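You operate a simulated robot arm through the tools that you are given. There is no shell and no other tool.

The job below is to be done with a simulated two-armed robot. You get a single attempt, and the scene is never put back.

Task
On the clear end of the cabinet top, fold the pink towel in half.

Only the result counts: the job must be done as asked and must still hold three seconds after the hand-in. Knocking over, shifting, dropping, spilling or breaking anything else fails it. Flat cloth is picked up by pressing the open fingertips on it (5 to 10 N) and closing them slowly along it; thin cloth reads only 2 to 8 mm in the jaws.

Robot
Two 6-joint arms with two-finger grippers on one trunk, on a base that drives. Base frame: it is fixed to the floor where the robot stands at the start and does not move with it; the origin is under the middle of the robot, x ahead of it, y to its left, z up; the surface under the hand at the start is at about z = 0.86. Readings come in m, degrees, newtons and seconds.
The left shoulder is at the start at [0.03, 0.178, 0.963], the right one opposite. With the tool pointing down near the work surface each hand reaches from about 0.1 to 0.84 m from the robot's upright axis, wherever it stands, measured 20 degrees to its own side. Places, roughly: clear end of the cabinet top [0.5, -0.1, 0.9]. Payload 2.54 kg a hand.
Tool frame (each hand has its own): the origin (TCP) lies between the finger pads and is the grasp point; the fingertips stand 0.03 m ahead of it; z points along the fingers, y is the line along which they close. The gripper opens to 0.116 m. The gripper's body begins 0.095 m behind the TCP.
Orientation is that of the tool frame in the base frame, as [roll, pitch, yaw] about the fixed x, y, z axes, in that order (R = Rz(yaw) Ry(pitch) Rx(roll)). With the fingers straight down and closing along the base's y, the tool's x points along the base's -x, its y along +y and its z along -z.

Tools
- The arms move only by the tool nudge_tool. It takes "left_series", "right_series" or both (then of equal length, played together; a hand with none holds still); each is a list of rows, each an object of numbers (a shift or turn left out is 0, a gripper value left out holds the last): "ax", "ay", "az": the turn, a rotation vector about the tool's x, y, z in rad; "x", "y", "z": the shift along the tool's x, y, z in m; "grip": the gripper command, from -1 (fully open) to 1 (shut), values between in proportion. In form: [{"ax": .., "ay": .., "az": .., "x": .., "y": .., "z": .., "grip": ..}, ...]. A call has 1 to 20 rows; each row shifts and turns the commanded pose from where the row before left it, along the tool's axes as they then stand. Rows are played at 5 a second. More than 0.05 m and 8.6 degrees between two rows, or a gripper value outside its range, and nothing of the call is played. A pose out of reach is approached as far as the arm can. The call stops where the force on the tool passes 40 N (or 10 N more than at its start, if that is more) or the arm is blocked; 0.2 s more then pass. The fingers move at their own pace (about 0.153 m/s each) and stop on an object; they squeeze with about 39 N. The grip force told is the motor's: it shows also when the fingers shut on nothing. Time passes only in rows, and 0.2 s behind the last, so rows that do not move let the fingers close. It gives the time, the measured TCP pose, the force on the tool (base axes), the opening and the grip force at its end, in the units of the frame above (readings bear some noise), with the torque about the TCP (base axes, N m) and any sound that the robot's microphone picked up, and new pictures: "show" is both (left out), scene, wrist or none (wrist: the cameras of the hands that moved).
- Cameras (640 x 400 px; columns grow to the right, rows downward): "scene" is now at [0.0317, -0.0161, 1.6691]; the picture's right is [-0.24, -0.97, 0.00], its down [-0.86, 0.21, -0.47] and it looks along [0.46, -0.11, -0.88] (base axes); focal length 288 px, centre (320, 200). "left" rides on the left gripper at [0.069, 0.015, -0.122] in its tool frame; the picture's right is [-0.21, 0.98, 0.00], its down [-0.83, -0.18, -0.53] and it looks along [-0.52, -0.11, 0.85] (tool axes); focal length 251 px, centre (320, 200). "right" rides on the right gripper at [0.069, -0.015, -0.122] in its tool frame; the picture's right is [0.21, 0.98, 0.00], its down [-0.83, 0.18, -0.53] and it looks along [-0.52, 0.11, 0.85] (tool axes); focal length 251 px, centre (320, 200). There is no depth. A picture from a camera that has moved, and an enlarged one, comes with that camera's place and axes in the base frame and with its lens.
- slide_trunk(by): slides the trunk up (or, below 0, down) by that many m; the arms and the scene camera ride with it, the base frame stays. It gives what a move gives, with no picture.
- drive_base(legs): drives the robot by 1 to 6 legs, each [ahead, left, turn to the left] in m, m and degrees, along the robot's own axes; the way and the turn of a leg run together, so that a leg with both is an arc; at most 1.5 m and 180 degrees a leg. The arms and the cameras ride along, it lands a little off, and it stops where it bumps. It gives what a move gives, and a new picture of the scene camera.
- aim_head(pan, tilt): turns the head with the scene camera to pan (to the left, within 143 degrees either way) and tilt (down, from -29 to 69), counted from straight ahead of the robot. It gives what a move gives, and a new picture of the scene camera.
- enlarge(camera, box): a new picture of the part [left, top, right, bottom] of that camera's present view, enlarged. The clock stands still meanwhile.
- close_job(): hands the job in; it is judged then, once.

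Nothing tells you exact positions but the pictures and the camera data. Unless the task says otherwise, let go and move clear before handing in.

The tools are called after ">>>" by a JSON object that holds its "method" and its "body". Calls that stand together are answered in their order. nudge_tool: Moves the arms, as the interface text tells. Its arguments: {"type":"object","properties":{"left_series":{"type":"array","items":{"type":"object","properties":{"ax":{"type":"number"},"ay":{"type":"number"},"az":{"type":"number"},"x":{"type":"number"},"y":{"type":"number"},"z":{"type":"number"},"grip":{"type":"number"}}}},"right_series":{"type":"array","items":{"type":"object","properties":{"ax":{"type":"number"},"ay":{"type":"number"},"az":{"type":"number"},"x":{"type":"number"},"y":{"type":"number"},"z":{"type":"number"},"grip":{"type":"number"}}}},"show":{"type":"string","enum":["both","scene","wrist","none"]}},"required":[]} The other tools are called the same way: slide_trunk (by) slides the trunk up or down; drive_base (legs) drives the base; aim_head (pan, tilt) turns the head that bears the scene camera; enlarge (camera, box) takes an enlarged picture of a part of a camera's view; close_job () hands the job in.

At the start:

```text
time: 0.0
left_eef_pos: [0.5914, 0.1219, 1.0431]
left_tcp_rot: [180.0, 0.1, -180.0]
left_wrist_force: [0.5, -0.6, -1.3]
left_torque: [0.03, -0.02, 0.02]
left_width: 0.116
left_finger_force: 0.0
right_eef_pos: [0.4631, -0.2136, 1.0188]
right_tcp_rot: [180.0, 0.0, 180.0]
right_wrist_force: [-0.1, 0.5, 0.1]
right_torque: [-0.04, 0.0, -0.01]
right_width: 0.116
right_finger_force: 0.1
trunk travel left (down, up): [-0.175, 0.365]
robot x, y, heading: [-0.0014, -0.0015, -0.2]
head pan, tilt: [-13.7, 61.8]
```

scene: 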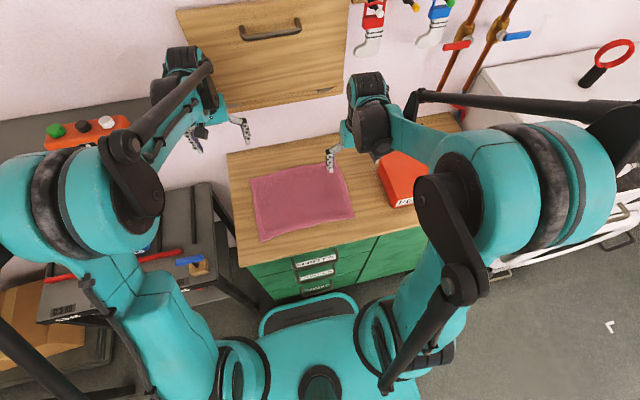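
right: 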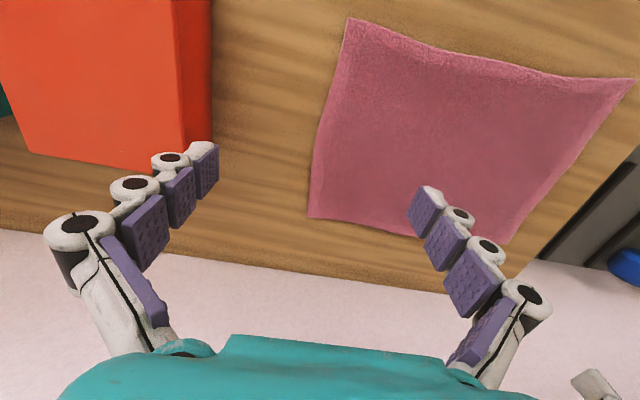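
left: 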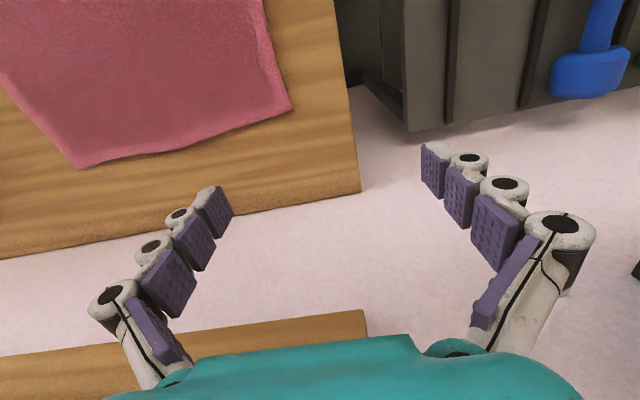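

I see the pink towel lying flat, with corners at about x 0.365–0.585 and y −0.205–0.09 on a top at z≈0.86. An orange box stands to its right. I'll take a closer look before moving.

>>> {"method": "enlarge", "body": {"camera": "scene", "box": [210, 110, 450, 260]}}

>>> {"method": "enlarge", "body": {"camera": "right", "box": [200, 0, 640, 275]}}

```text
2.67 times, centred on (330, 185) of scene
camera zoom: at [0.0317, -0.0161, 1.6691], right [-0.24, -0.97, 0.0], down [-0.86, 0.21, -0.47], along [0.46, -0.11, -0.88], focal length 769 px, centre (293, 240)
```

zoom: 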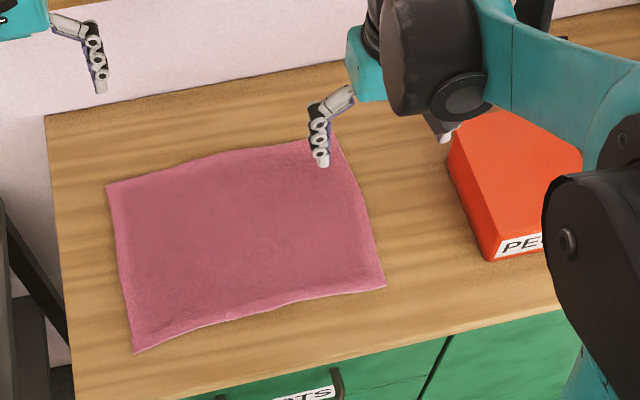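

```text
1.45 times, centred on (420, 138) of right
camera zoom: at [0.3941, -0.2289, 1.1409], right [-0.21, 0.98, 0.0], down [0.83, 0.18, 0.53], along [0.52, 0.11, -0.85], focal length 366 px, centre (174, 291)
```

zoom: 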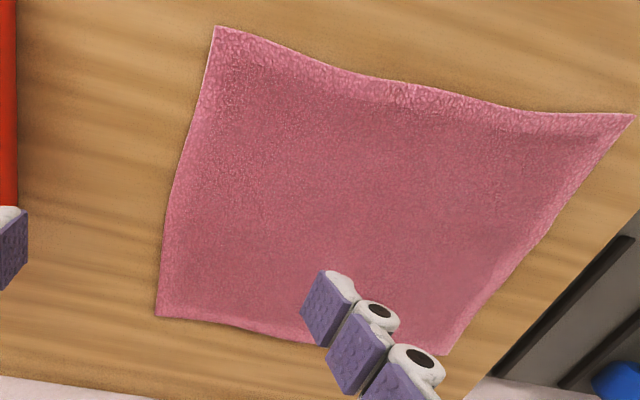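

The towel is flat, with its far edge at x≈0.585. I plan to pinch the two far corners with the jaws closing across that edge, then lift and lay the edge onto the near one. First I'll turn both hands by 90°, still in the air.

>>> {"method": "nudge_tool", "body": {"right_series": [{"az": -0.1428}, {"az": -0.1428}, {"az": -0.1428}, {"az": -0.1428}, {"az": -0.1428}, {"az": -0.1428}, {"az": -0.1428}, {"az": -0.1428}, {"az": -0.1428}, {"az": -0.1428}, {"az": -0.1428}, {}], "left_series": [{"az": 0.1428}, {"az": 0.1428}, {"az": 0.1428}, {"az": 0.1428}, {"az": 0.1428}, {"az": 0.1428}, {"az": 0.1428}, {"az": 0.1428}, {"az": 0.1428}, {"az": 0.1428}, {"az": 0.1428}, {}]}}

```text
time: 2.6
left_eef_pos: [0.592, 0.1219, 1.0411]
left_tcp_rot: [-179.9, -0.1, 90.0]
left_wrist_force: [-0.6, 0.0, -0.5]
left_torque: [-0.01, -0.02, 0.02]
left_width: 0.1159
left_finger_force: 0.1
right_eef_pos: [0.4625, -0.2161, 1.0192]
right_tcp_rot: [179.9, 0.0, -89.9]
right_wrist_force: [-0.1, 0.8, 0.0]
right_torque: [-0.01, 0.0, 0.0]
right_width: 0.116
right_finger_force: 0.1
trunk travel left (down, up): [-0.175, 0.365]
robot x, y, heading: [-0.0024, -0.002, -0.2]
head pan, tilt: [-13.7, 61.8]
camera scene: at [0.0316, -0.0161, 1.6691], right [-0.24, -0.97, 0.0], down [-0.86, 0.21, -0.47], along [0.46, -0.11, -0.88], focal length 288 px, centre (320, 200)
camera right: at [0.4788, -0.2838, 1.1403], right [-0.98, -0.22, 0.0], down [-0.18, 0.83, 0.53], along [-0.12, 0.52, -0.85], focal length 251 px, centre (320, 200)
camera left: at [0.6057, 0.1915, 1.1646], right [0.98, -0.22, 0.0], down [-0.18, -0.83, 0.53], along [-0.12, -0.52, -0.85], focal length 251 px, centre (320, 200)
```

scene: 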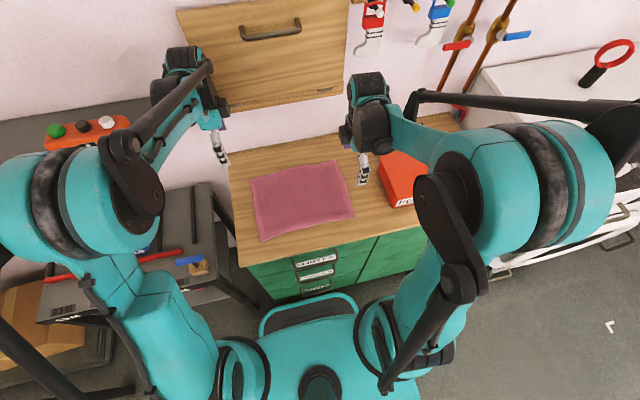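
right: 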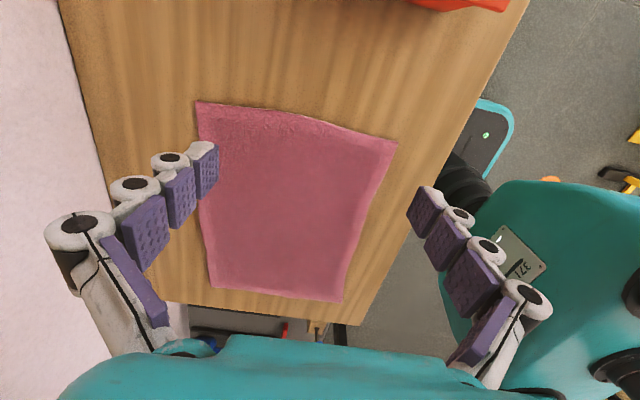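
left: 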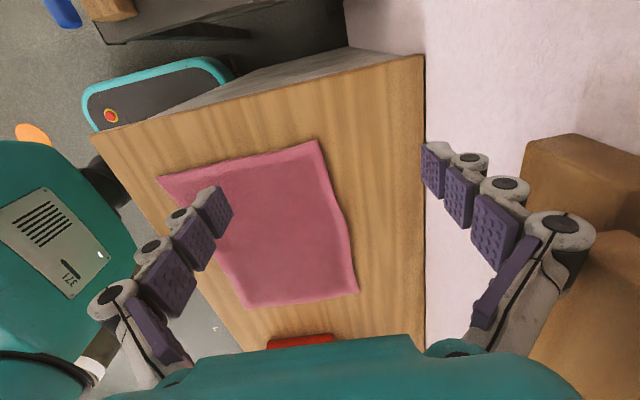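

Both hands turned cleanly. From the two wrist cameras the corners come out at FL (0.579, 0.092), FR (0.591, −0.204), NL (0.358, 0.089) and NR (0.371, −0.209). Next I'll test in the air whether both arms can hold a forward tilt near the place where the edge will go down.

>>> {"method": "nudge_tool", "body": {"right_series": [{"y": 0.02}, {"y": 0.02}, {"y": 0.02}, {"y": 0.01}, {"ax": 0.14}, {"ax": 0.14}, {"ax": 0.14}, {"ax": 0.14}, {"ax": 0.14}, {"ax": 0.14}, {}], "left_series": [{"y": -0.05}, {"y": -0.05}, {"y": -0.05}, {"y": -0.04}, {"ax": -0.14}, {"ax": -0.14}, {"ax": -0.14}, {"ax": -0.14}, {"ax": -0.14}, {"ax": -0.14}, {}], "show": "scene"}}

```text
time: 5.0
left_eef_pos: [0.4009, 0.1212, 1.0437]
left_tcp_rot: [131.9, 0.0, 89.9]
left_wrist_force: [-1.0, 0.0, -0.1]
left_torque: [0.0, 0.0, 0.03]
left_width: 0.1159
left_finger_force: 0.1
right_eef_pos: [0.3925, -0.2151, 1.0195]
right_tcp_rot: [-131.8, 0.0, -90.0]
right_wrist_force: [-0.9, -0.7, 0.3]
right_torque: [-0.01, 0.01, -0.02]
right_width: 0.116
right_finger_force: 0.1
trunk travel left (down, up): [-0.175, 0.365]
robot x, y, heading: [-0.003, -0.0006, -0.2]
head pan, tilt: [-13.7, 61.8]
camera scene: at [0.031, -0.016, 1.6691], right [-0.24, -0.97, 0.0], down [-0.86, 0.21, -0.47], along [0.46, -0.11, -0.88], focal length 288 px, centre (320, 200)
```

scene: 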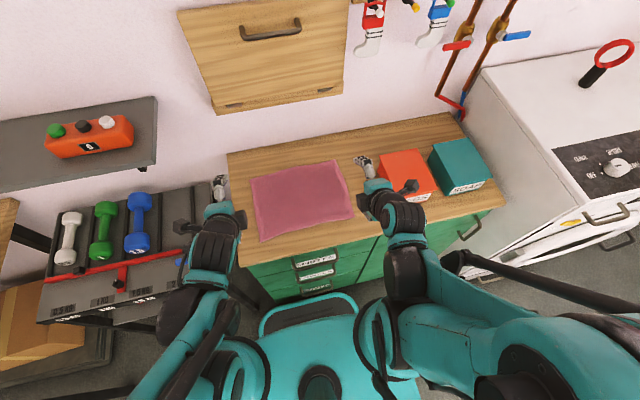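

Both arms reach the tilted pose easily, so the robot doesn't need to move. I'll straighten the hands, narrow the jaws to about 36 mm and hover over the far corners.

>>> {"method": "nudge_tool", "body": {"right_series": [{"ax": -0.14, "grip": 0.38}, {"ax": -0.14}, {"ax": -0.14}, {"ax": -0.14}, {"ax": -0.14}, {"ax": -0.14}, {"y": -0.047, "x": -0.0063}, {"y": -0.047, "x": -0.0063}, {"y": -0.047, "x": -0.0063}, {"y": -0.0465, "x": -0.0063}, {"z": 0.03}, {"z": 0.03}, {"z": 0.03}, {}], "left_series": [{"ax": 0.14, "grip": 0.38}, {"ax": 0.14}, {"ax": 0.14}, {"ax": 0.14}, {"ax": 0.14}, {"ax": 0.14}, {"y": 0.042, "x": -0.0105}, {"y": 0.042, "x": -0.0105}, {"y": 0.042, "x": -0.0105}, {"y": 0.042, "x": -0.0105}, {"z": 0.038}, {"z": 0.038}, {"z": 0.038}, {}]}}

```text
time: 8.0
left_eef_pos: [0.567, 0.0775, 0.9284]
left_tcp_rot: [180.0, 0.1, 90.0]
left_wrist_force: [-0.6, 0.0, -0.6]
left_torque: [0.0, -0.01, -0.01]
left_width: 0.0362
left_finger_force: 0.2
right_eef_pos: [0.5751, -0.1889, 0.9285]
right_tcp_rot: [179.9, 0.1, -90.1]
right_wrist_force: [-0.1, -0.1, 1.2]
right_torque: [0.01, 0.0, 0.02]
right_width: 0.0363
right_finger_force: 0.1
trunk travel left (down, up): [-0.175, 0.365]
robot x, y, heading: [0.0004, 0.0005, 0.1]
head pan, tilt: [-13.7, 61.8]
camera scene: at [0.0311, -0.016, 1.6691], right [-0.24, -0.97, 0.0], down [-0.86, 0.21, -0.47], along [0.46, -0.11, -0.88], focal length 288 px, centre (320, 200)
camera right: at [0.5911, -0.2567, 1.0498], right [-0.98, -0.21, 0.0], down [-0.18, 0.83, 0.53], along [-0.11, 0.52, -0.85], focal length 251 px, centre (320, 200)
camera left: at [0.5816, 0.1471, 1.051], right [0.98, -0.21, 0.0], down [-0.18, -0.83, 0.53], along [-0.11, -0.52, -0.85], focal length 251 px, centre (320, 200)
```

scene: 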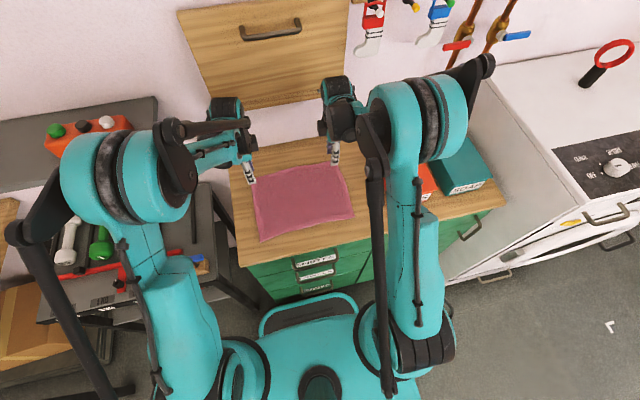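
right: 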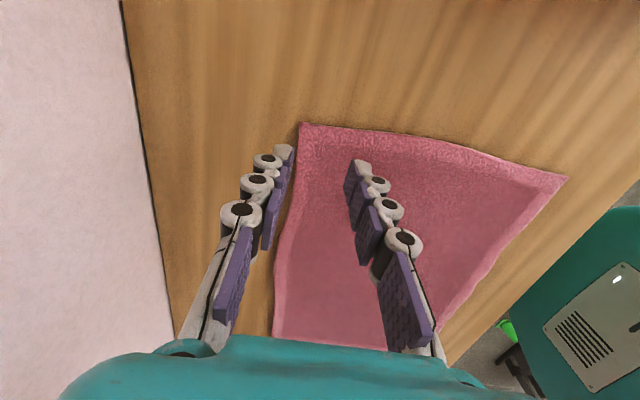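
left: 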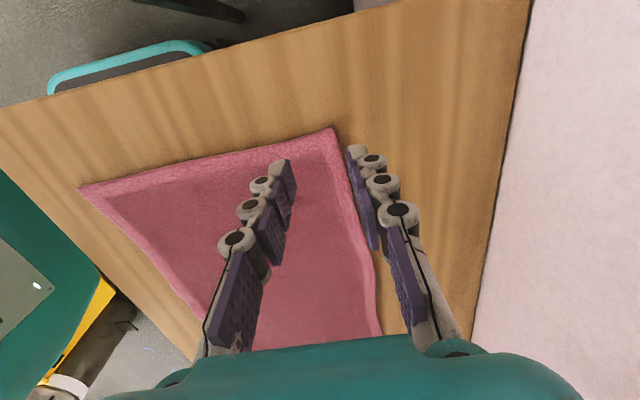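

The open jaws straddle the far edge at both corners (FR about (0.595, −0.205), FL about (0.579, 0.092)). I'll shift the right hand 8 mm and the left 3 mm further out, and lower them to just above the cloth.

>>> {"method": "nudge_tool", "body": {"right_series": [{"y": -0.008}, {"z": 0.015}, {"z": 0.015}, {}], "left_series": [{"y": 0.004}, {"z": 0.015}, {"z": 0.015}, {}], "show": "wrist"}}

```text
time: 9.0
left_eef_pos: [0.5727, 0.0784, 0.8979]
left_tcp_rot: [-180.0, 0.0, 90.0]
left_wrist_force: [-0.9, -0.5, -0.8]
left_torque: [0.0, 0.0, 0.05]
left_width: 0.0358
left_finger_force: 0.0
right_eef_pos: [0.5875, -0.1884, 0.8995]
right_tcp_rot: [180.0, 0.0, -90.0]
right_wrist_force: [-0.7, 0.6, 0.1]
right_torque: [-0.03, -0.02, -0.02]
right_width: 0.0359
right_finger_force: 0.0
trunk travel left (down, up): [-0.175, 0.365]
robot x, y, heading: [0.0012, 0.0005, 0.0]
head pan, tilt: [-13.7, 61.8]
camera right: at [0.6031, -0.2575, 1.0206], right [-0.98, -0.21, 0.0], down [-0.18, 0.83, 0.53], along [-0.11, 0.52, -0.85], focal length 251 px, centre (320, 200)
camera left: at [0.5865, 0.1483, 1.021], right [0.98, -0.21, 0.0], down [-0.18, -0.83, 0.53], along [-0.11, -0.52, -0.85], focal length 251 px, centre (320, 200)
```

right: 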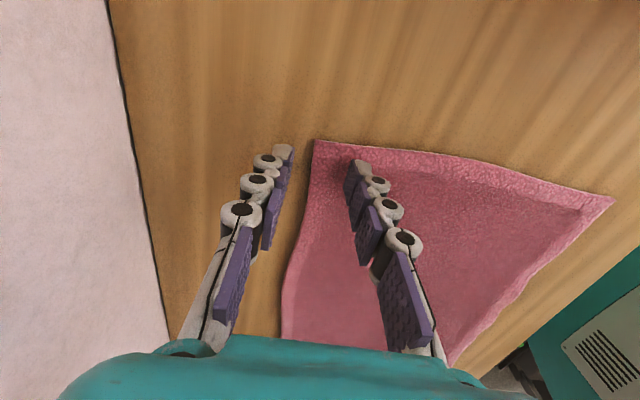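
left: 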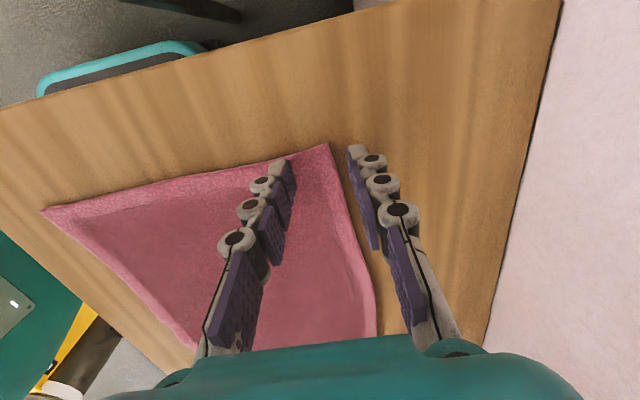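

The jaws straddle the edge well at both corners. Now I'll press down gently in small steps.

>>> {"method": "nudge_tool", "body": {"right_series": [{"z": 0.002}, {"z": 0.002}, {"z": 0.002}, {}], "left_series": [{"z": 0.002}, {"z": 0.002}, {"z": 0.002}, {}], "show": "none"}}

```text
time: 10.0
left_eef_pos: [0.572, 0.078, 0.8932]
left_tcp_rot: [179.9, 0.0, 89.9]
left_wrist_force: [0.8, 0.1, 3.4]
left_torque: [-0.01, 0.13, 0.01]
left_width: 0.0359
left_finger_force: 0.2
right_eef_pos: [0.5866, -0.1901, 0.8938]
right_tcp_rot: [-180.0, 0.0, -90.1]
right_wrist_force: [0.2, -0.3, 1.9]
right_torque: [0.01, -0.01, 0.01]
right_width: 0.0359
right_finger_force: 0.0
trunk travel left (down, up): [-0.175, 0.365]
robot x, y, heading: [-0.0021, -0.0041, -0.0]
head pan, tilt: [-13.7, 61.8]
```

Contact has begun: the left hand reads 3.4 N and the right about 2 N. I'll go down another millimetre.

>>> {"method": "nudge_tool", "body": {"right_series": [{"z": 0.0015}, {}], "left_series": [{"z": 0.001}, {}], "show": "none"}}

```text
time: 10.6
left_eef_pos: [0.5705, 0.0795, 0.8925]
left_tcp_rot: [-180.0, 0.0, 90.1]
left_wrist_force: [-0.7, 1.3, 7.7]
left_torque: [-0.01, 0.2, 0.0]
left_width: 0.0368
left_finger_force: 0.6
right_eef_pos: [0.5878, -0.1903, 0.8931]
right_tcp_rot: [179.9, -0.1, -89.9]
right_wrist_force: [-0.3, -1.1, 6.5]
right_torque: [-0.02, 0.19, 0.05]
right_width: 0.0365
right_finger_force: 0.6
trunk travel left (down, up): [-0.175, 0.365]
robot x, y, heading: [-0.0041, -0.0004, 0.2]
head pan, tilt: [-13.7, 61.8]
```

The presses read 7.7 N and 6.5 N, which is in range. Now I'll close the jaws slowly along the cloth.

>>> {"method": "nudge_tool", "body": {"right_series": [{"grip": 0.43}, {"grip": 0.48}, {"grip": 0.53}, {"grip": 0.58}, {"grip": 0.63}, {"grip": 0.68}, {"grip": 0.73}, {"grip": 0.78}, {"grip": 0.83}, {"grip": 0.88}, {"grip": 0.93}, {"grip": 0.97}, {"grip": 1.0}, {}, {}], "left_series": [{"grip": 0.43}, {"grip": 0.48}, {"grip": 0.53}, {"grip": 0.58}, {"grip": 0.63}, {"grip": 0.68}, {"grip": 0.73}, {"grip": 0.78}, {"grip": 0.83}, {"grip": 0.88}, {"grip": 0.93}, {"grip": 0.97}, {"grip": 1.0}, {}, {}]}}

```text
time: 13.8
left_eef_pos: [0.5711, 0.0798, 0.8929]
left_tcp_rot: [180.0, 0.0, 90.0]
left_wrist_force: [0.1, -0.6, 3.9]
left_torque: [0.02, -0.03, 0.01]
left_width: 0.0039
left_finger_force: 32.7
right_eef_pos: [0.5874, -0.189, 0.8914]
right_tcp_rot: [-180.0, -0.1, -90.0]
right_wrist_force: [-0.9, 0.7, 1.8]
right_torque: [-0.01, 0.03, 0.02]
right_width: 0.0035
right_finger_force: 32.8
trunk travel left (down, up): [-0.175, 0.365]
robot x, y, heading: [0.0003, -0.0016, 0.1]
head pan, tilt: [-13.7, 61.8]
camera scene: at [0.0311, -0.0161, 1.6691], right [-0.24, -0.97, 0.0], down [-0.86, 0.21, -0.47], along [0.46, -0.11, -0.88], focal length 288 px, centre (320, 200)
camera right: at [0.6028, -0.2569, 1.0133], right [-0.98, -0.21, 0.0], down [-0.18, 0.83, 0.53], along [-0.11, 0.52, -0.85], focal length 251 px, centre (320, 200)
camera left: at [0.586, 0.149, 1.0138], right [0.98, -0.21, 0.0], down [-0.18, -0.83, 0.53], along [-0.11, -0.52, -0.85], focal length 251 px, centre (320, 200)
```

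scene: 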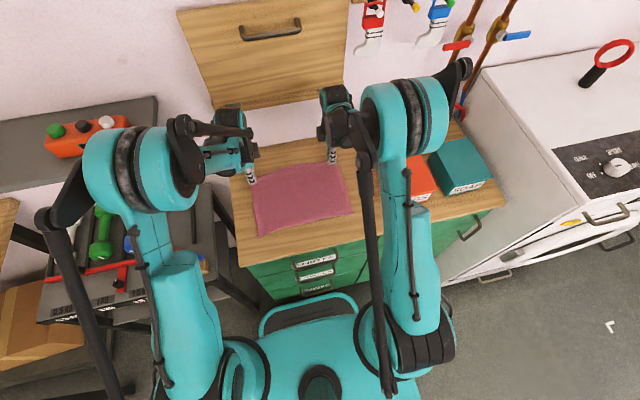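
right: 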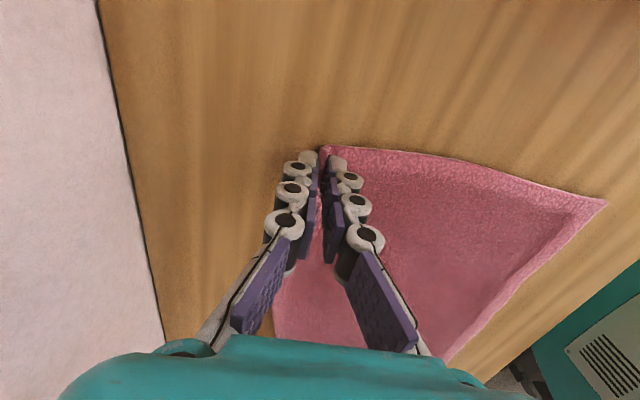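
left: 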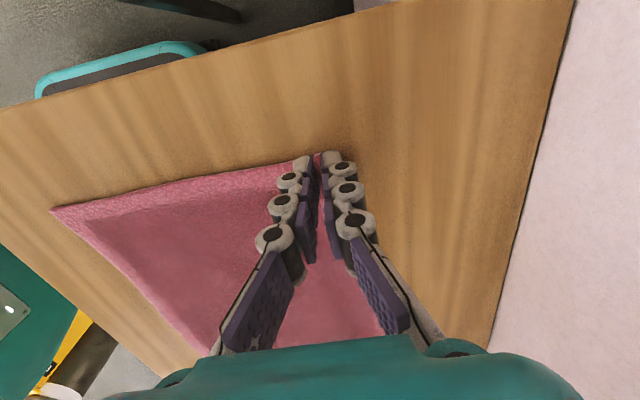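

The jaws stopped at 3.9 mm and 3.5 mm, so cloth is held in both hands. The near edge has crept about 1 cm forward (NR about 0.380, NL about 0.369), and I'll aim for that. Now a small lift to check the hold.

>>> {"method": "nudge_tool", "body": {"right_series": [{"y": 0.001, "z": -0.01}, {"y": 0.002, "z": -0.01}, {"y": 0.003, "z": -0.01}, {}], "left_series": [{"y": -0.001, "z": -0.01}, {"y": -0.002, "z": -0.01}, {"y": -0.003, "z": -0.01}, {}]}}

```text
time: 14.8
left_eef_pos: [0.5678, 0.079, 0.9205]
left_tcp_rot: [179.9, 0.0, 90.1]
left_wrist_force: [0.6, -0.4, -0.3]
left_torque: [0.0, -0.05, 0.03]
left_width: 0.0039
left_finger_force: 33.0
right_eef_pos: [0.5814, -0.1894, 0.9231]
right_tcp_rot: [179.9, 0.0, -90.0]
right_wrist_force: [-0.3, 0.5, 0.8]
right_torque: [0.03, -0.01, 0.0]
right_width: 0.0044
right_finger_force: 35.4
trunk travel left (down, up): [-0.175, 0.365]
robot x, y, heading: [-0.0019, 0.0012, -0.1]
head pan, tilt: [-13.7, 61.8]
camera scene: at [0.0323, -0.0161, 1.669], right [-0.24, -0.97, 0.0], down [-0.86, 0.21, -0.47], along [0.46, -0.11, -0.88], focal length 288 px, centre (320, 200)
camera right: at [0.5979, -0.2579, 1.0426], right [-0.98, -0.21, 0.0], down [-0.18, 0.83, 0.53], along [-0.11, 0.52, -0.85], focal length 251 px, centre (320, 200)
camera left: at [0.5822, 0.1488, 1.0429], right [0.98, -0.21, 0.0], down [-0.18, -0.83, 0.53], along [-0.11, -0.52, -0.85], focal length 251 px, centre (320, 200)
```

scene: 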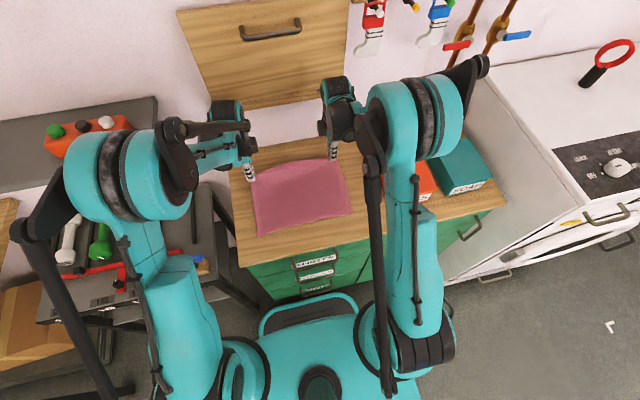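
right: 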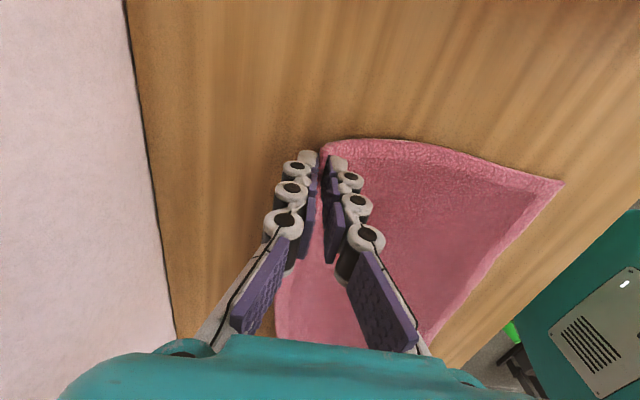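
left: 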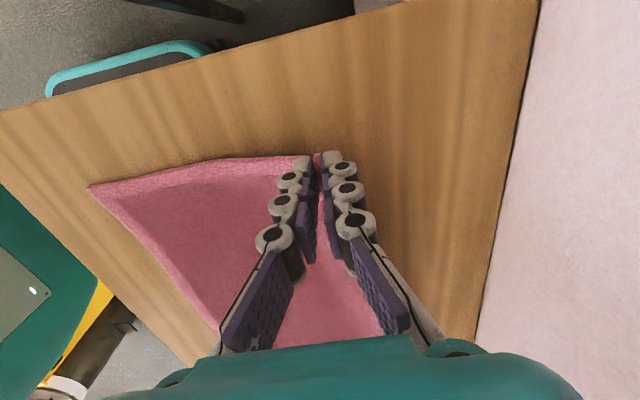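

Both corners are lifted and holding. Now the first half of the folding arc, tilting the hands as they come back.

>>> {"method": "nudge_tool", "body": {"right_series": [{"y": 0.0101, "z": -0.0132, "ax": 0.0625}, {"y": 0.0101, "z": -0.0132, "ax": 0.0625}, {"y": 0.0133, "z": -0.0112, "ax": 0.0625}, {"y": 0.0133, "z": -0.0112, "ax": 0.0625}, {"y": 0.0158, "z": -0.0088, "ax": 0.0625}, {"y": 0.0158, "z": -0.0088, "ax": 0.0625}, {"y": 0.0174, "z": -0.006, "ax": 0.0625}, {"y": 0.0174, "z": -0.006, "ax": 0.0625}, {}], "left_series": [{"y": -0.0096, "z": -0.0132, "ax": -0.0625}, {"y": -0.0096, "z": -0.0132, "ax": -0.0625}, {"y": -0.0127, "z": -0.0112, "ax": -0.0625}, {"y": -0.0127, "z": -0.0112, "ax": -0.0625}, {"y": -0.0151, "z": -0.0088, "ax": -0.0625}, {"y": -0.0151, "z": -0.0088, "ax": -0.0625}, {"y": -0.0166, "z": -0.006, "ax": -0.0625}, {"y": -0.0166, "z": -0.006, "ax": -0.0625}, {}]}}

```text
time: 16.8
left_eef_pos: [0.4481, 0.0818, 0.9731]
left_tcp_rot: [151.4, 0.0, 90.0]
left_wrist_force: [0.2, -1.0, -1.5]
left_torque: [0.01, 0.1, 0.0]
left_width: 0.0042
left_finger_force: 32.9
right_eef_pos: [0.4601, -0.1878, 0.9717]
right_tcp_rot: [-151.4, 0.0, -89.9]
right_wrist_force: [0.5, 1.2, -1.9]
right_torque: [0.01, 0.04, 0.01]
right_width: 0.0041
right_finger_force: 32.0
trunk travel left (down, up): [-0.175, 0.365]
robot x, y, heading: [-0.0003, 0.0048, -0.2]
head pan, tilt: [-13.7, 61.8]
camera scene: at [0.0329, -0.0162, 1.669], right [-0.24, -0.97, 0.0], down [-0.86, 0.21, -0.47], along [0.46, -0.11, -0.88], focal length 288 px, centre (320, 200)
camera right: at [0.4162, -0.2568, 1.0856], right [-0.86, -0.21, -0.47], down [-0.41, 0.83, 0.38], along [0.3, 0.52, -0.8], focal length 251 px, centre (320, 200)
camera left: at [0.4021, 0.151, 1.0872], right [0.86, -0.21, 0.47], down [-0.41, -0.83, 0.38], along [0.3, -0.52, -0.8], focal length 251 px, centre (320, 200)
```

scene: 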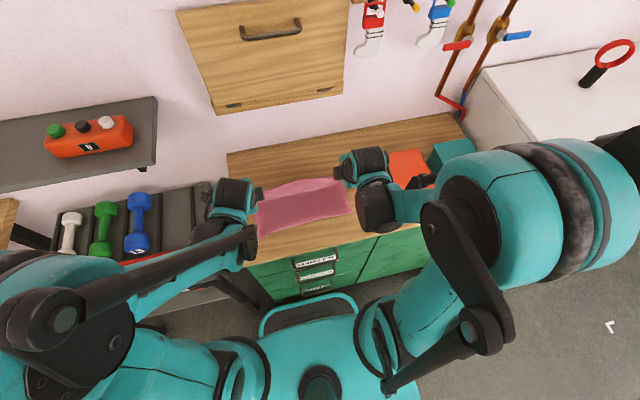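
right: 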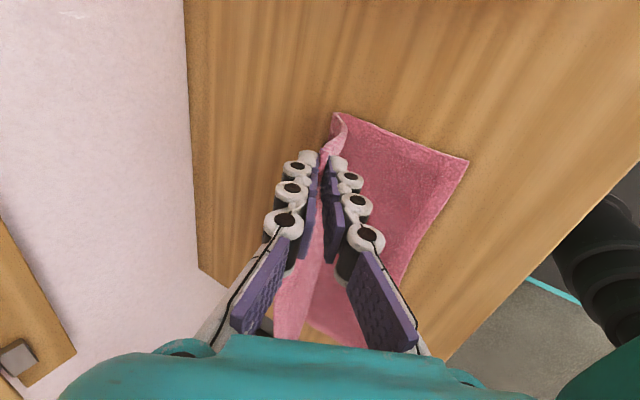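
left: 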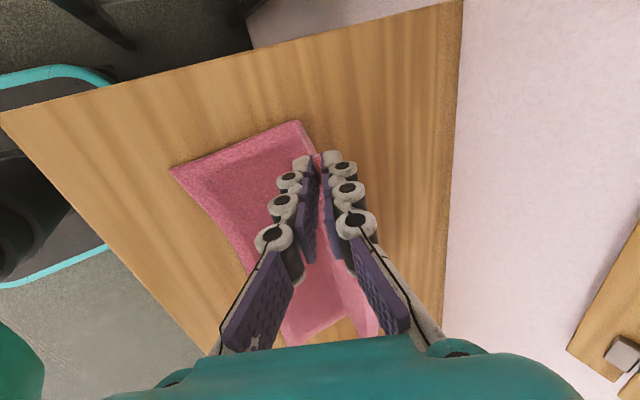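

The fold is forming neatly, with the near edge at about NR 0.385 and NL 0.370. Now the second half of the arc, bringing the edge down towards the near side.

>>> {"method": "nudge_tool", "body": {"right_series": [{"y": 0.0181, "z": -0.0027, "ax": 0.0625}, {"y": 0.0181, "z": -0.0027, "ax": 0.0625}, {"y": 0.018, "z": 0.0005, "ax": 0.0625}, {"y": 0.018, "z": 0.0005, "ax": 0.0625}, {"y": 0.0165, "z": 0.0035, "ax": 0.0625}, {"y": 0.0165, "z": 0.0035, "ax": 0.0625}, {}], "left_series": [{"y": -0.0175, "z": -0.0027, "ax": -0.0625}, {"y": -0.0175, "z": -0.0027, "ax": -0.0625}, {"y": -0.0174, "z": 0.0005, "ax": -0.0625}, {"y": -0.0174, "z": 0.0005, "ax": -0.0625}, {"y": -0.016, "z": 0.0035, "ax": -0.0625}, {"y": -0.016, "z": 0.0035, "ax": -0.0625}, {}]}}

```text
time: 18.4
left_eef_pos: [0.3828, 0.0733, 1.0057]
left_tcp_rot: [129.8, 0.0, 90.0]
left_wrist_force: [0.6, 0.5, -0.3]
left_torque: [-0.03, 0.03, -0.02]
left_width: 0.004
left_finger_force: 32.5
left hand out of reach, approached as far as the arm can: row 3, 4, 5, 6
right_eef_pos: [0.4094, -0.1916, 1.0076]
right_tcp_rot: [-130.0, 0.1, -90.0]
right_wrist_force: [-1.1, -0.6, 0.5]
right_torque: [-0.02, 0.06, 0.03]
right_width: 0.0028
right_finger_force: 31.6
right hand out of reach, approached as far as the arm can: row 3, 4, 5, 6
trunk travel left (down, up): [-0.175, 0.365]
robot x, y, heading: [-0.002, -0.0011, -0.0]
head pan, tilt: [-13.7, 61.8]
camera scene: at [0.0321, -0.0162, 1.669], right [-0.24, -0.97, 0.0], down [-0.86, 0.21, -0.47], along [0.46, -0.11, -0.88], focal length 288 px, centre (320, 200)
camera right: at [0.3264, -0.2602, 1.0981], right [-0.63, -0.21, -0.75], down [-0.53, 0.83, 0.2], along [0.57, 0.52, -0.63], focal length 251 px, centre (320, 200)
camera left: at [0.2982, 0.1448, 1.0951], right [0.63, -0.21, 0.75], down [-0.53, -0.83, 0.2], along [0.58, -0.52, -0.63], focal length 251 px, centre (320, 200)
```

scene: 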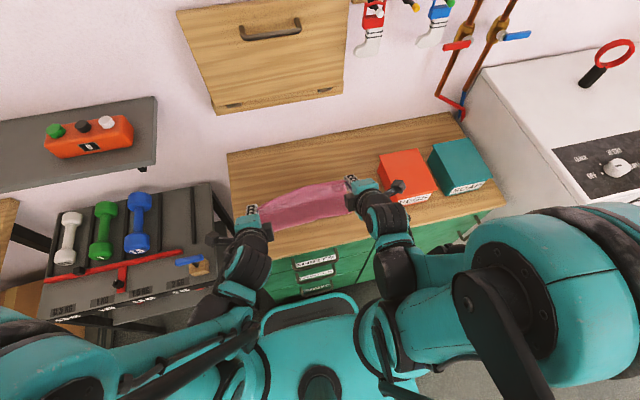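
right: 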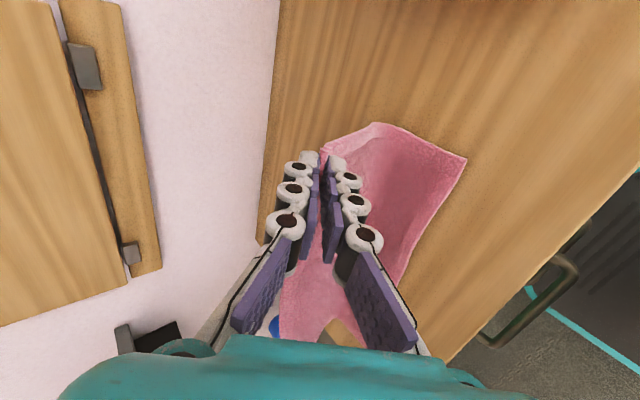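
left: 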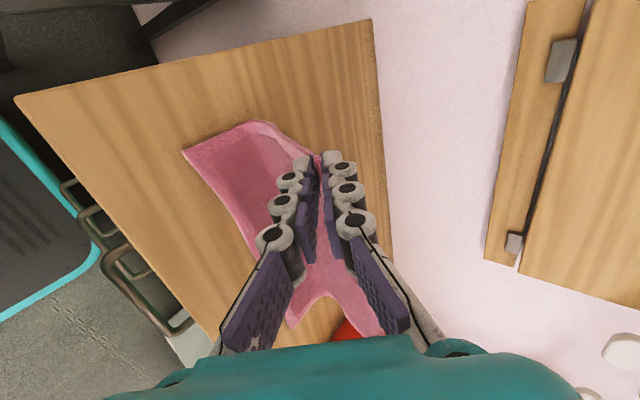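

The arms ran out of reach for that tilt at low height, so they stopped higher, at about z 1.007. The cloth is still held and its near edge hasn't moved. I'll step back along the arc to a reachable pose and then lower the trunk so the tilted pose can be reached down low.

>>> {"method": "nudge_tool", "body": {"right_series": [{"y": -0.0165, "z": -0.0035, "ax": -0.0625}, {"y": -0.0165, "z": -0.0035, "ax": -0.0625}], "left_series": [{"y": 0.016, "z": -0.0035, "ax": 0.0625}, {"y": 0.016, "z": -0.0035, "ax": 0.0625}], "show": "scene"}}

```text
time: 19.0
left_eef_pos: [0.3988, 0.0758, 1.0321]
left_tcp_rot: [137.3, -0.1, 89.9]
left_wrist_force: [0.4, -0.1, -0.1]
left_torque: [0.01, 0.01, 0.03]
left_width: 0.0038
left_finger_force: 32.8
right_eef_pos: [0.4036, -0.1888, 1.036]
right_tcp_rot: [-137.2, 0.0, -90.1]
right_wrist_force: [0.6, 0.1, -0.4]
right_torque: [0.05, 0.1, -0.02]
right_width: 0.0028
right_finger_force: 30.8
trunk travel left (down, up): [-0.175, 0.365]
robot x, y, heading: [0.0014, -0.0003, 0.0]
head pan, tilt: [-13.7, 61.8]
camera scene: at [0.0335, -0.0164, 1.669], right [-0.24, -0.97, 0.0], down [-0.86, 0.21, -0.47], along [0.46, -0.11, -0.88], focal length 288 px, centre (320, 200)
```

scene: 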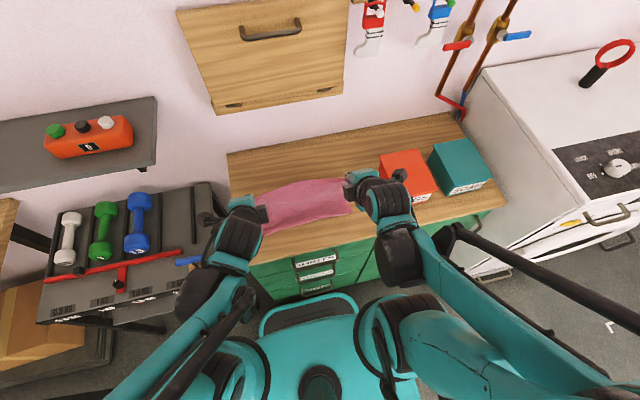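

The command seems to restart from the measured pose. I'll wait for one row so the readings settle.

>>> {"method": "nudge_tool", "body": {"right_series": [{}, {}], "left_series": [{}, {}]}}

```text
time: 19.6
left_eef_pos: [0.3981, 0.0768, 1.0327]
left_tcp_rot: [137.1, 0.0, 90.1]
left_wrist_force: [-0.1, -0.1, 1.0]
left_torque: [0.0, -0.04, 0.01]
left_width: 0.0038
left_finger_force: 33.0
right_eef_pos: [0.4024, -0.1878, 1.037]
right_tcp_rot: [-137.0, -0.1, -90.1]
right_wrist_force: [-0.6, -0.3, -0.9]
right_torque: [0.03, 0.03, -0.02]
right_width: 0.0033
right_finger_force: 31.2
trunk travel left (down, up): [-0.175, 0.365]
robot x, y, heading: [0.0016, -0.002, -0.1]
head pan, tilt: [-13.7, 61.8]
camera scene: at [0.031, -0.0161, 1.6691], right [-0.24, -0.97, 0.0], down [-0.86, 0.21, -0.47], along [0.46, -0.11, -0.88], focal length 288 px, centre (320, 200)
camera right: at [0.3314, -0.2564, 1.1353], right [-0.71, -0.21, -0.67], down [-0.5, 0.83, 0.27], along [0.49, 0.52, -0.7], focal length 251 px, centre (320, 200)
camera left: at [0.3253, 0.1463, 1.1324], right [0.71, -0.21, 0.67], down [-0.5, -0.83, 0.27], along [0.49, -0.52, -0.7], focal length 251 px, centre (320, 200)
```

scene: 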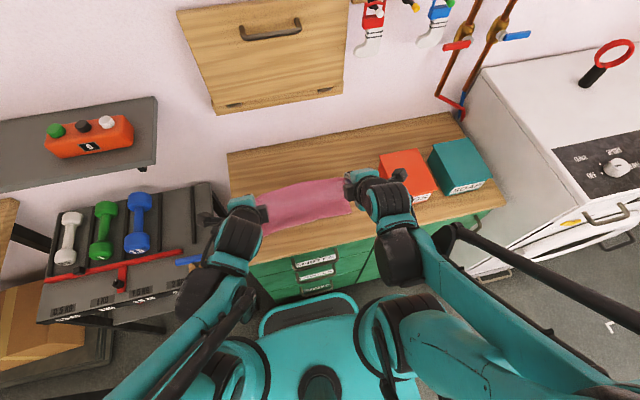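
right: 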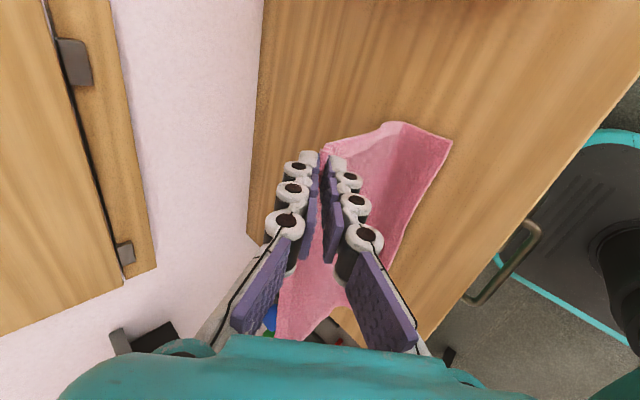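
left: 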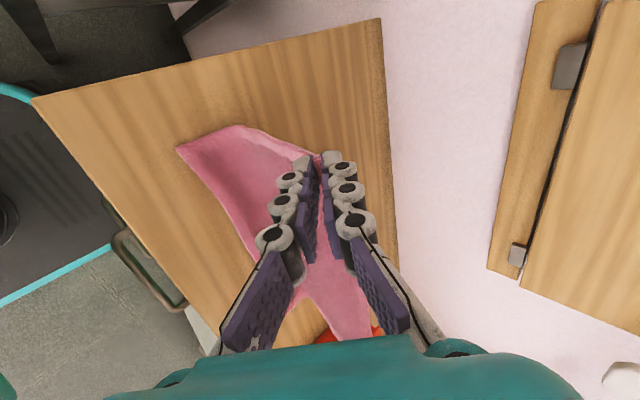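

The cloth's near edge hasn't shifted (NR 0.388, NL 0.372). I'll bring the hands forward and down to the middle of the arc in small steps.

>>> {"method": "nudge_tool", "body": {"right_series": [{"y": -0.0146, "z": 0.0136}, {}], "left_series": [{"y": 0.0146, "z": 0.0136}, {}], "show": "none"}}

```text
time: 20.2
left_eef_pos: [0.4169, 0.0766, 1.0346]
left_tcp_rot: [137.0, 0.1, 90.0]
left_wrist_force: [-0.3, -0.1, 0.1]
left_torque: [-0.02, -0.05, 0.02]
left_width: 0.0039
left_finger_force: 32.4
right_eef_pos: [0.422, -0.1883, 1.0371]
right_tcp_rot: [-137.0, 0.0, -90.0]
right_wrist_force: [-0.5, -0.5, 0.7]
right_torque: [0.0, -0.03, 0.01]
right_width: 0.0035
right_finger_force: 30.9
trunk travel left (down, up): [-0.175, 0.365]
robot x, y, heading: [-0.0023, 0.0008, -0.2]
head pan, tilt: [-13.7, 61.8]
```

The command now tracks the measured pose. I'll move both hands 28 mm forward and then slide the trunk down 6 cm.

>>> {"method": "nudge_tool", "body": {"right_series": [{"y": -0.0102, "z": 0.0095}, {"y": -0.0102, "z": 0.0095}, {}], "left_series": [{"y": 0.0102, "z": 0.0095}, {"y": 0.0102, "z": 0.0095}, {}], "show": "none"}}

>>> {"method": "slide_trunk", "body": {"by": -0.06}}

```text
time: 21.0
left_eef_pos: [0.4457, 0.0752, 1.0336]
left_tcp_rot: [137.0, 0.1, 90.0]
left_wrist_force: [0.0, -0.4, -1.0]
left_torque: [-0.01, -0.03, 0.03]
left_width: 0.0041
left_finger_force: 33.3
right_eef_pos: [0.4511, -0.1882, 1.037]
right_tcp_rot: [-137.0, 0.0, -89.9]
right_wrist_force: [-0.5, -0.2, -1.1]
right_torque: [-0.04, 0.05, -0.02]
right_width: 0.0042
right_finger_force: 31.9
trunk travel left (down, up): [-0.175, 0.365]
robot x, y, heading: [0.0006, 0.003, -0.4]
head pan, tilt: [-13.7, 61.8]
```

```text
time: 22.0
left_eef_pos: [0.447, 0.0754, 0.9744]
left_tcp_rot: [136.9, 0.0, 89.9]
left_wrist_force: [0.2, 0.4, 0.1]
left_torque: [0.03, -0.03, -0.02]
left_width: 0.0041
left_finger_force: 32.8
right_eef_pos: [0.4516, -0.1882, 0.9762]
right_tcp_rot: [-137.0, -0.1, -90.1]
right_wrist_force: [0.8, 0.1, -0.8]
right_torque: [0.01, 0.0, -0.02]
right_width: 0.0044
right_finger_force: 34.4
trunk travel left (down, up): [-0.115, 0.425]
robot x, y, heading: [0.0011, -0.0004, 0.0]
head pan, tilt: [-13.7, 61.8]
```

The trunk slide works and carries the hands along. I'll raise the hands and slide the trunk down again.

>>> {"method": "nudge_tool", "body": {"right_series": [{"y": -0.0114, "z": -0.0122}, {"y": -0.0114, "z": -0.0122}, {"y": -0.0114, "z": -0.0122}, {}], "left_series": [{"y": 0.0114, "z": -0.0122}, {"y": 0.0114, "z": -0.0122}, {"y": 0.0114, "z": -0.0122}, {}], "show": "none"}}

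>>> {"method": "slide_trunk", "body": {"by": -0.06}}

>>> {"method": "nudge_tool", "body": {"right_series": [{"y": -0.0114, "z": -0.0122}, {"y": -0.0114, "z": -0.0122}, {"y": -0.0114, "z": -0.0122}, {}], "left_series": [{"y": 0.0114, "z": -0.0122}, {"y": 0.0114, "z": -0.0122}, {"y": 0.0114, "z": -0.0122}, {}]}}

```text
time: 23.0
left_eef_pos: [0.4465, 0.0741, 1.0217]
left_tcp_rot: [137.0, 0.0, 89.9]
left_wrist_force: [0.5, -1.0, -0.2]
left_torque: [0.0, 0.01, -0.02]
left_width: 0.0044
left_finger_force: 33.1
right_eef_pos: [0.4508, -0.1891, 1.0263]
right_tcp_rot: [-137.1, 0.0, -90.0]
right_wrist_force: [0.4, -0.3, -1.5]
right_torque: [-0.01, 0.01, 0.02]
right_width: 0.0046
right_finger_force: 34.7
trunk travel left (down, up): [-0.115, 0.425]
robot x, y, heading: [0.0002, 0.0009, 0.1]
head pan, tilt: [-13.7, 61.8]
```

```text
time: 24.0
left_eef_pos: [0.4463, 0.0749, 0.9629]
left_tcp_rot: [137.1, 0.0, 90.0]
left_wrist_force: [-0.3, 0.2, 0.2]
left_torque: [0.01, -0.03, 0.01]
left_width: 0.0042
left_finger_force: 32.5
right_eef_pos: [0.4494, -0.1903, 0.9651]
right_tcp_rot: [-136.9, 0.1, -89.9]
right_wrist_force: [-0.6, 0.1, 1.8]
right_torque: [0.0, -0.03, 0.01]
right_width: 0.0032
right_finger_force: 32.2
trunk travel left (down, up): [-0.055, 0.485]
robot x, y, heading: [-0.0022, 0.0002, 0.2]
head pan, tilt: [-13.7, 61.8]
```

```text
time: 25.0
left_eef_pos: [0.4477, 0.0751, 1.0144]
left_tcp_rot: [137.0, -0.1, 90.0]
left_wrist_force: [0.1, 1.0, -0.7]
left_torque: [0.02, 0.01, -0.01]
left_width: 0.0043
left_finger_force: 32.9
right_eef_pos: [0.4486, -0.1884, 1.0163]
right_tcp_rot: [-136.9, 0.0, -89.9]
right_wrist_force: [0.8, -0.3, -0.5]
right_torque: [0.02, -0.06, -0.03]
right_width: 0.0029
right_finger_force: 30.8
trunk travel left (down, up): [-0.055, 0.485]
robot x, y, heading: [-0.0011, -0.0013, 0.1]
head pan, tilt: [-13.7, 61.8]
camera scene: at [0.0317, -0.0162, 1.5491], right [-0.24, -0.97, 0.0], down [-0.86, 0.21, -0.47], along [0.46, -0.11, -0.88], focal length 288 px, centre (320, 200)
camera right: at [0.3783, -0.2568, 1.1149], right [-0.71, -0.21, -0.67], down [-0.5, 0.83, 0.27], along [0.49, 0.52, -0.7], focal length 251 px, centre (320, 200)
camera left: at [0.3755, 0.1446, 1.1145], right [0.71, -0.21, 0.67], down [-0.5, -0.83, 0.27], along [0.49, -0.52, -0.7], focal length 251 px, centre (320, 200)
```

scene: 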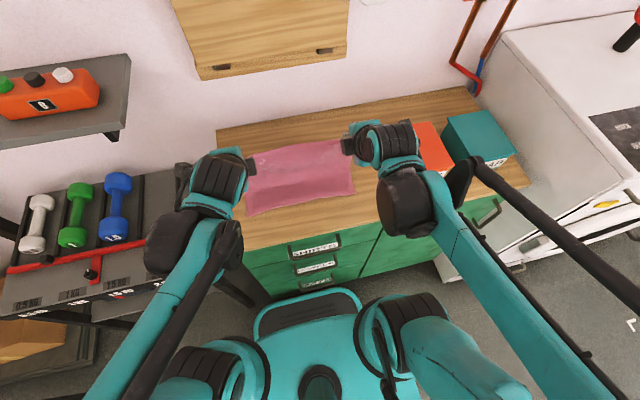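
right: 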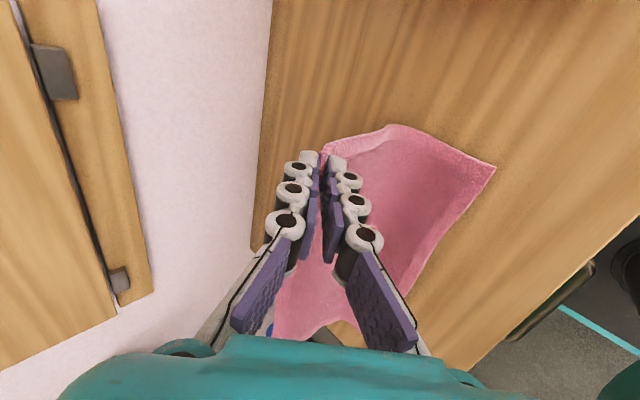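
left: 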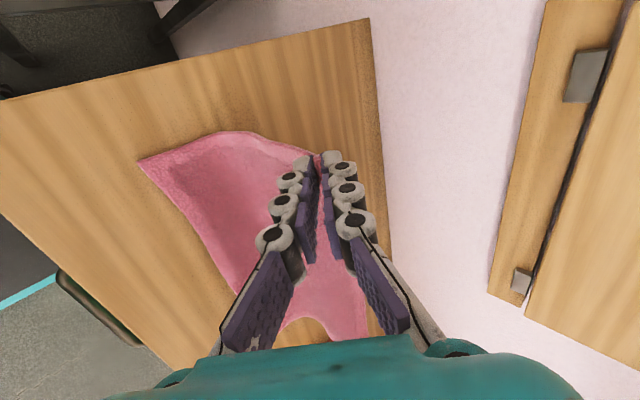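

The near edge may have crept forward a little, so I'll look closer before folding down.

>>> {"method": "enlarge", "body": {"camera": "scene", "box": [200, 120, 440, 270]}}

```text
2.67 times, centred on (320, 195) of scene
camera zoom: at [0.0317, -0.0162, 1.5491], right [-0.24, -0.97, 0.0], down [-0.86, 0.21, -0.47], along [0.46, -0.11, -0.88], focal length 769 px, centre (320, 213)
```

zoom: 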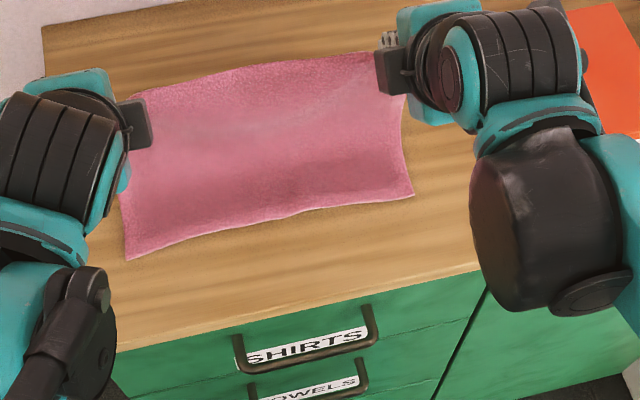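

The near edge is at about x 0.386 and straight, so the folded edge should land there. I'll lower the trunk a last 4.5 cm and bring the edge back along the arc.

>>> {"method": "slide_trunk", "body": {"by": -0.045}}

>>> {"method": "nudge_tool", "body": {"right_series": [{"y": 0.015, "z": -0.0037}, {"y": 0.015, "z": -0.0037}, {"y": 0.0149, "z": -0.0002}, {"y": 0.0149, "z": -0.0002}, {}], "left_series": [{"y": -0.015, "z": -0.0037}, {"y": -0.015, "z": -0.0037}, {"y": -0.0149, "z": -0.0002}, {"y": -0.0149, "z": -0.0002}, {}]}}

```text
time: 25.9
left_eef_pos: [0.4484, 0.0741, 0.9707]
left_tcp_rot: [137.1, 0.0, 90.1]
left_wrist_force: [-1.0, 0.0, -0.4]
left_torque: [0.01, -0.02, -0.02]
left_width: 0.0039
left_finger_force: 33.3
right_eef_pos: [0.4499, -0.1891, 0.971]
right_tcp_rot: [-136.9, 0.0, -90.1]
right_wrist_force: [-1.7, 0.1, 0.4]
right_torque: [0.01, 0.01, -0.01]
right_width: 0.0032
right_finger_force: 31.8
trunk travel left (down, up): [-0.01, 0.53]
robot x, y, heading: [0.0009, 0.0016, -0.1]
head pan, tilt: [-13.7, 61.8]
```

```text
time: 27.1
left_eef_pos: [0.4002, 0.0749, 0.9363]
left_tcp_rot: [137.0, 0.0, 90.0]
left_wrist_force: [0.4, -0.3, -0.7]
left_torque: [0.0, -0.04, 0.0]
left_width: 0.0041
left_finger_force: 32.1
right_eef_pos: [0.4001, -0.1876, 0.9381]
right_tcp_rot: [-136.9, 0.1, -89.9]
right_wrist_force: [-1.2, 0.6, -0.1]
right_torque: [0.01, -0.06, -0.01]
right_width: 0.0031
right_finger_force: 30.0
trunk travel left (down, up): [-0.01, 0.53]
robot x, y, heading: [-0.0011, 0.0, -0.2]
head pan, tilt: [-13.7, 61.8]
camera scene: at [0.0315, -0.0161, 1.5041], right [-0.24, -0.97, 0.0], down [-0.86, 0.21, -0.47], along [0.46, -0.11, -0.88], focal length 288 px, centre (320, 200)
camera right: at [0.329, -0.2565, 1.0364], right [-0.71, -0.21, -0.67], down [-0.5, 0.83, 0.27], along [0.49, 0.52, -0.7], focal length 251 px, centre (320, 200)
camera left: at [0.3263, 0.145, 1.0357], right [0.71, -0.21, 0.67], down [-0.5, -0.83, 0.27], along [0.49, -0.52, -0.7], focal length 251 px, centre (320, 200)
```

scene: 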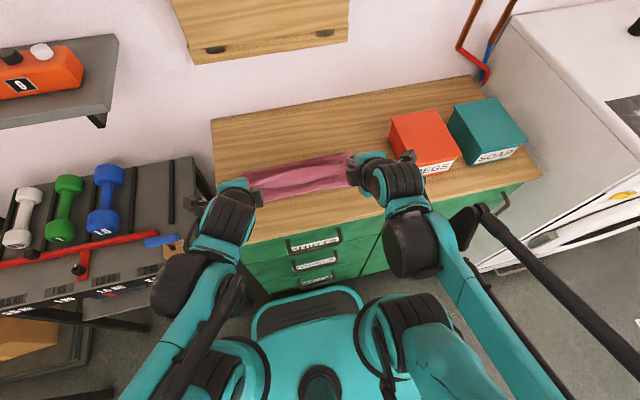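
right: 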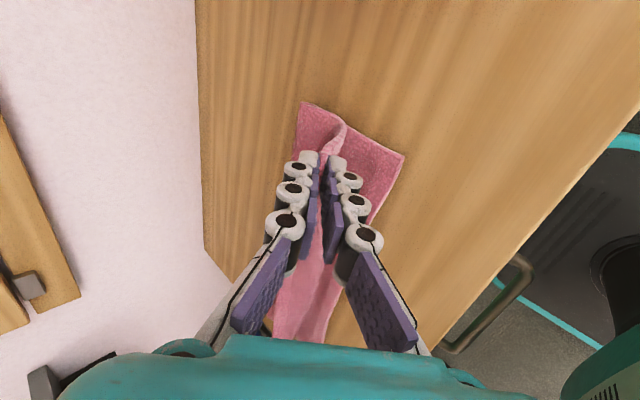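
left: 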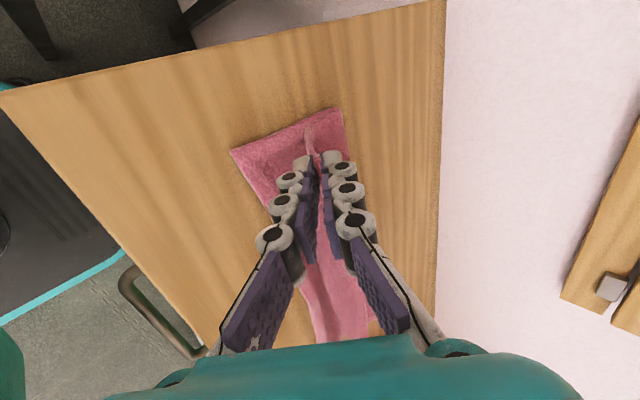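

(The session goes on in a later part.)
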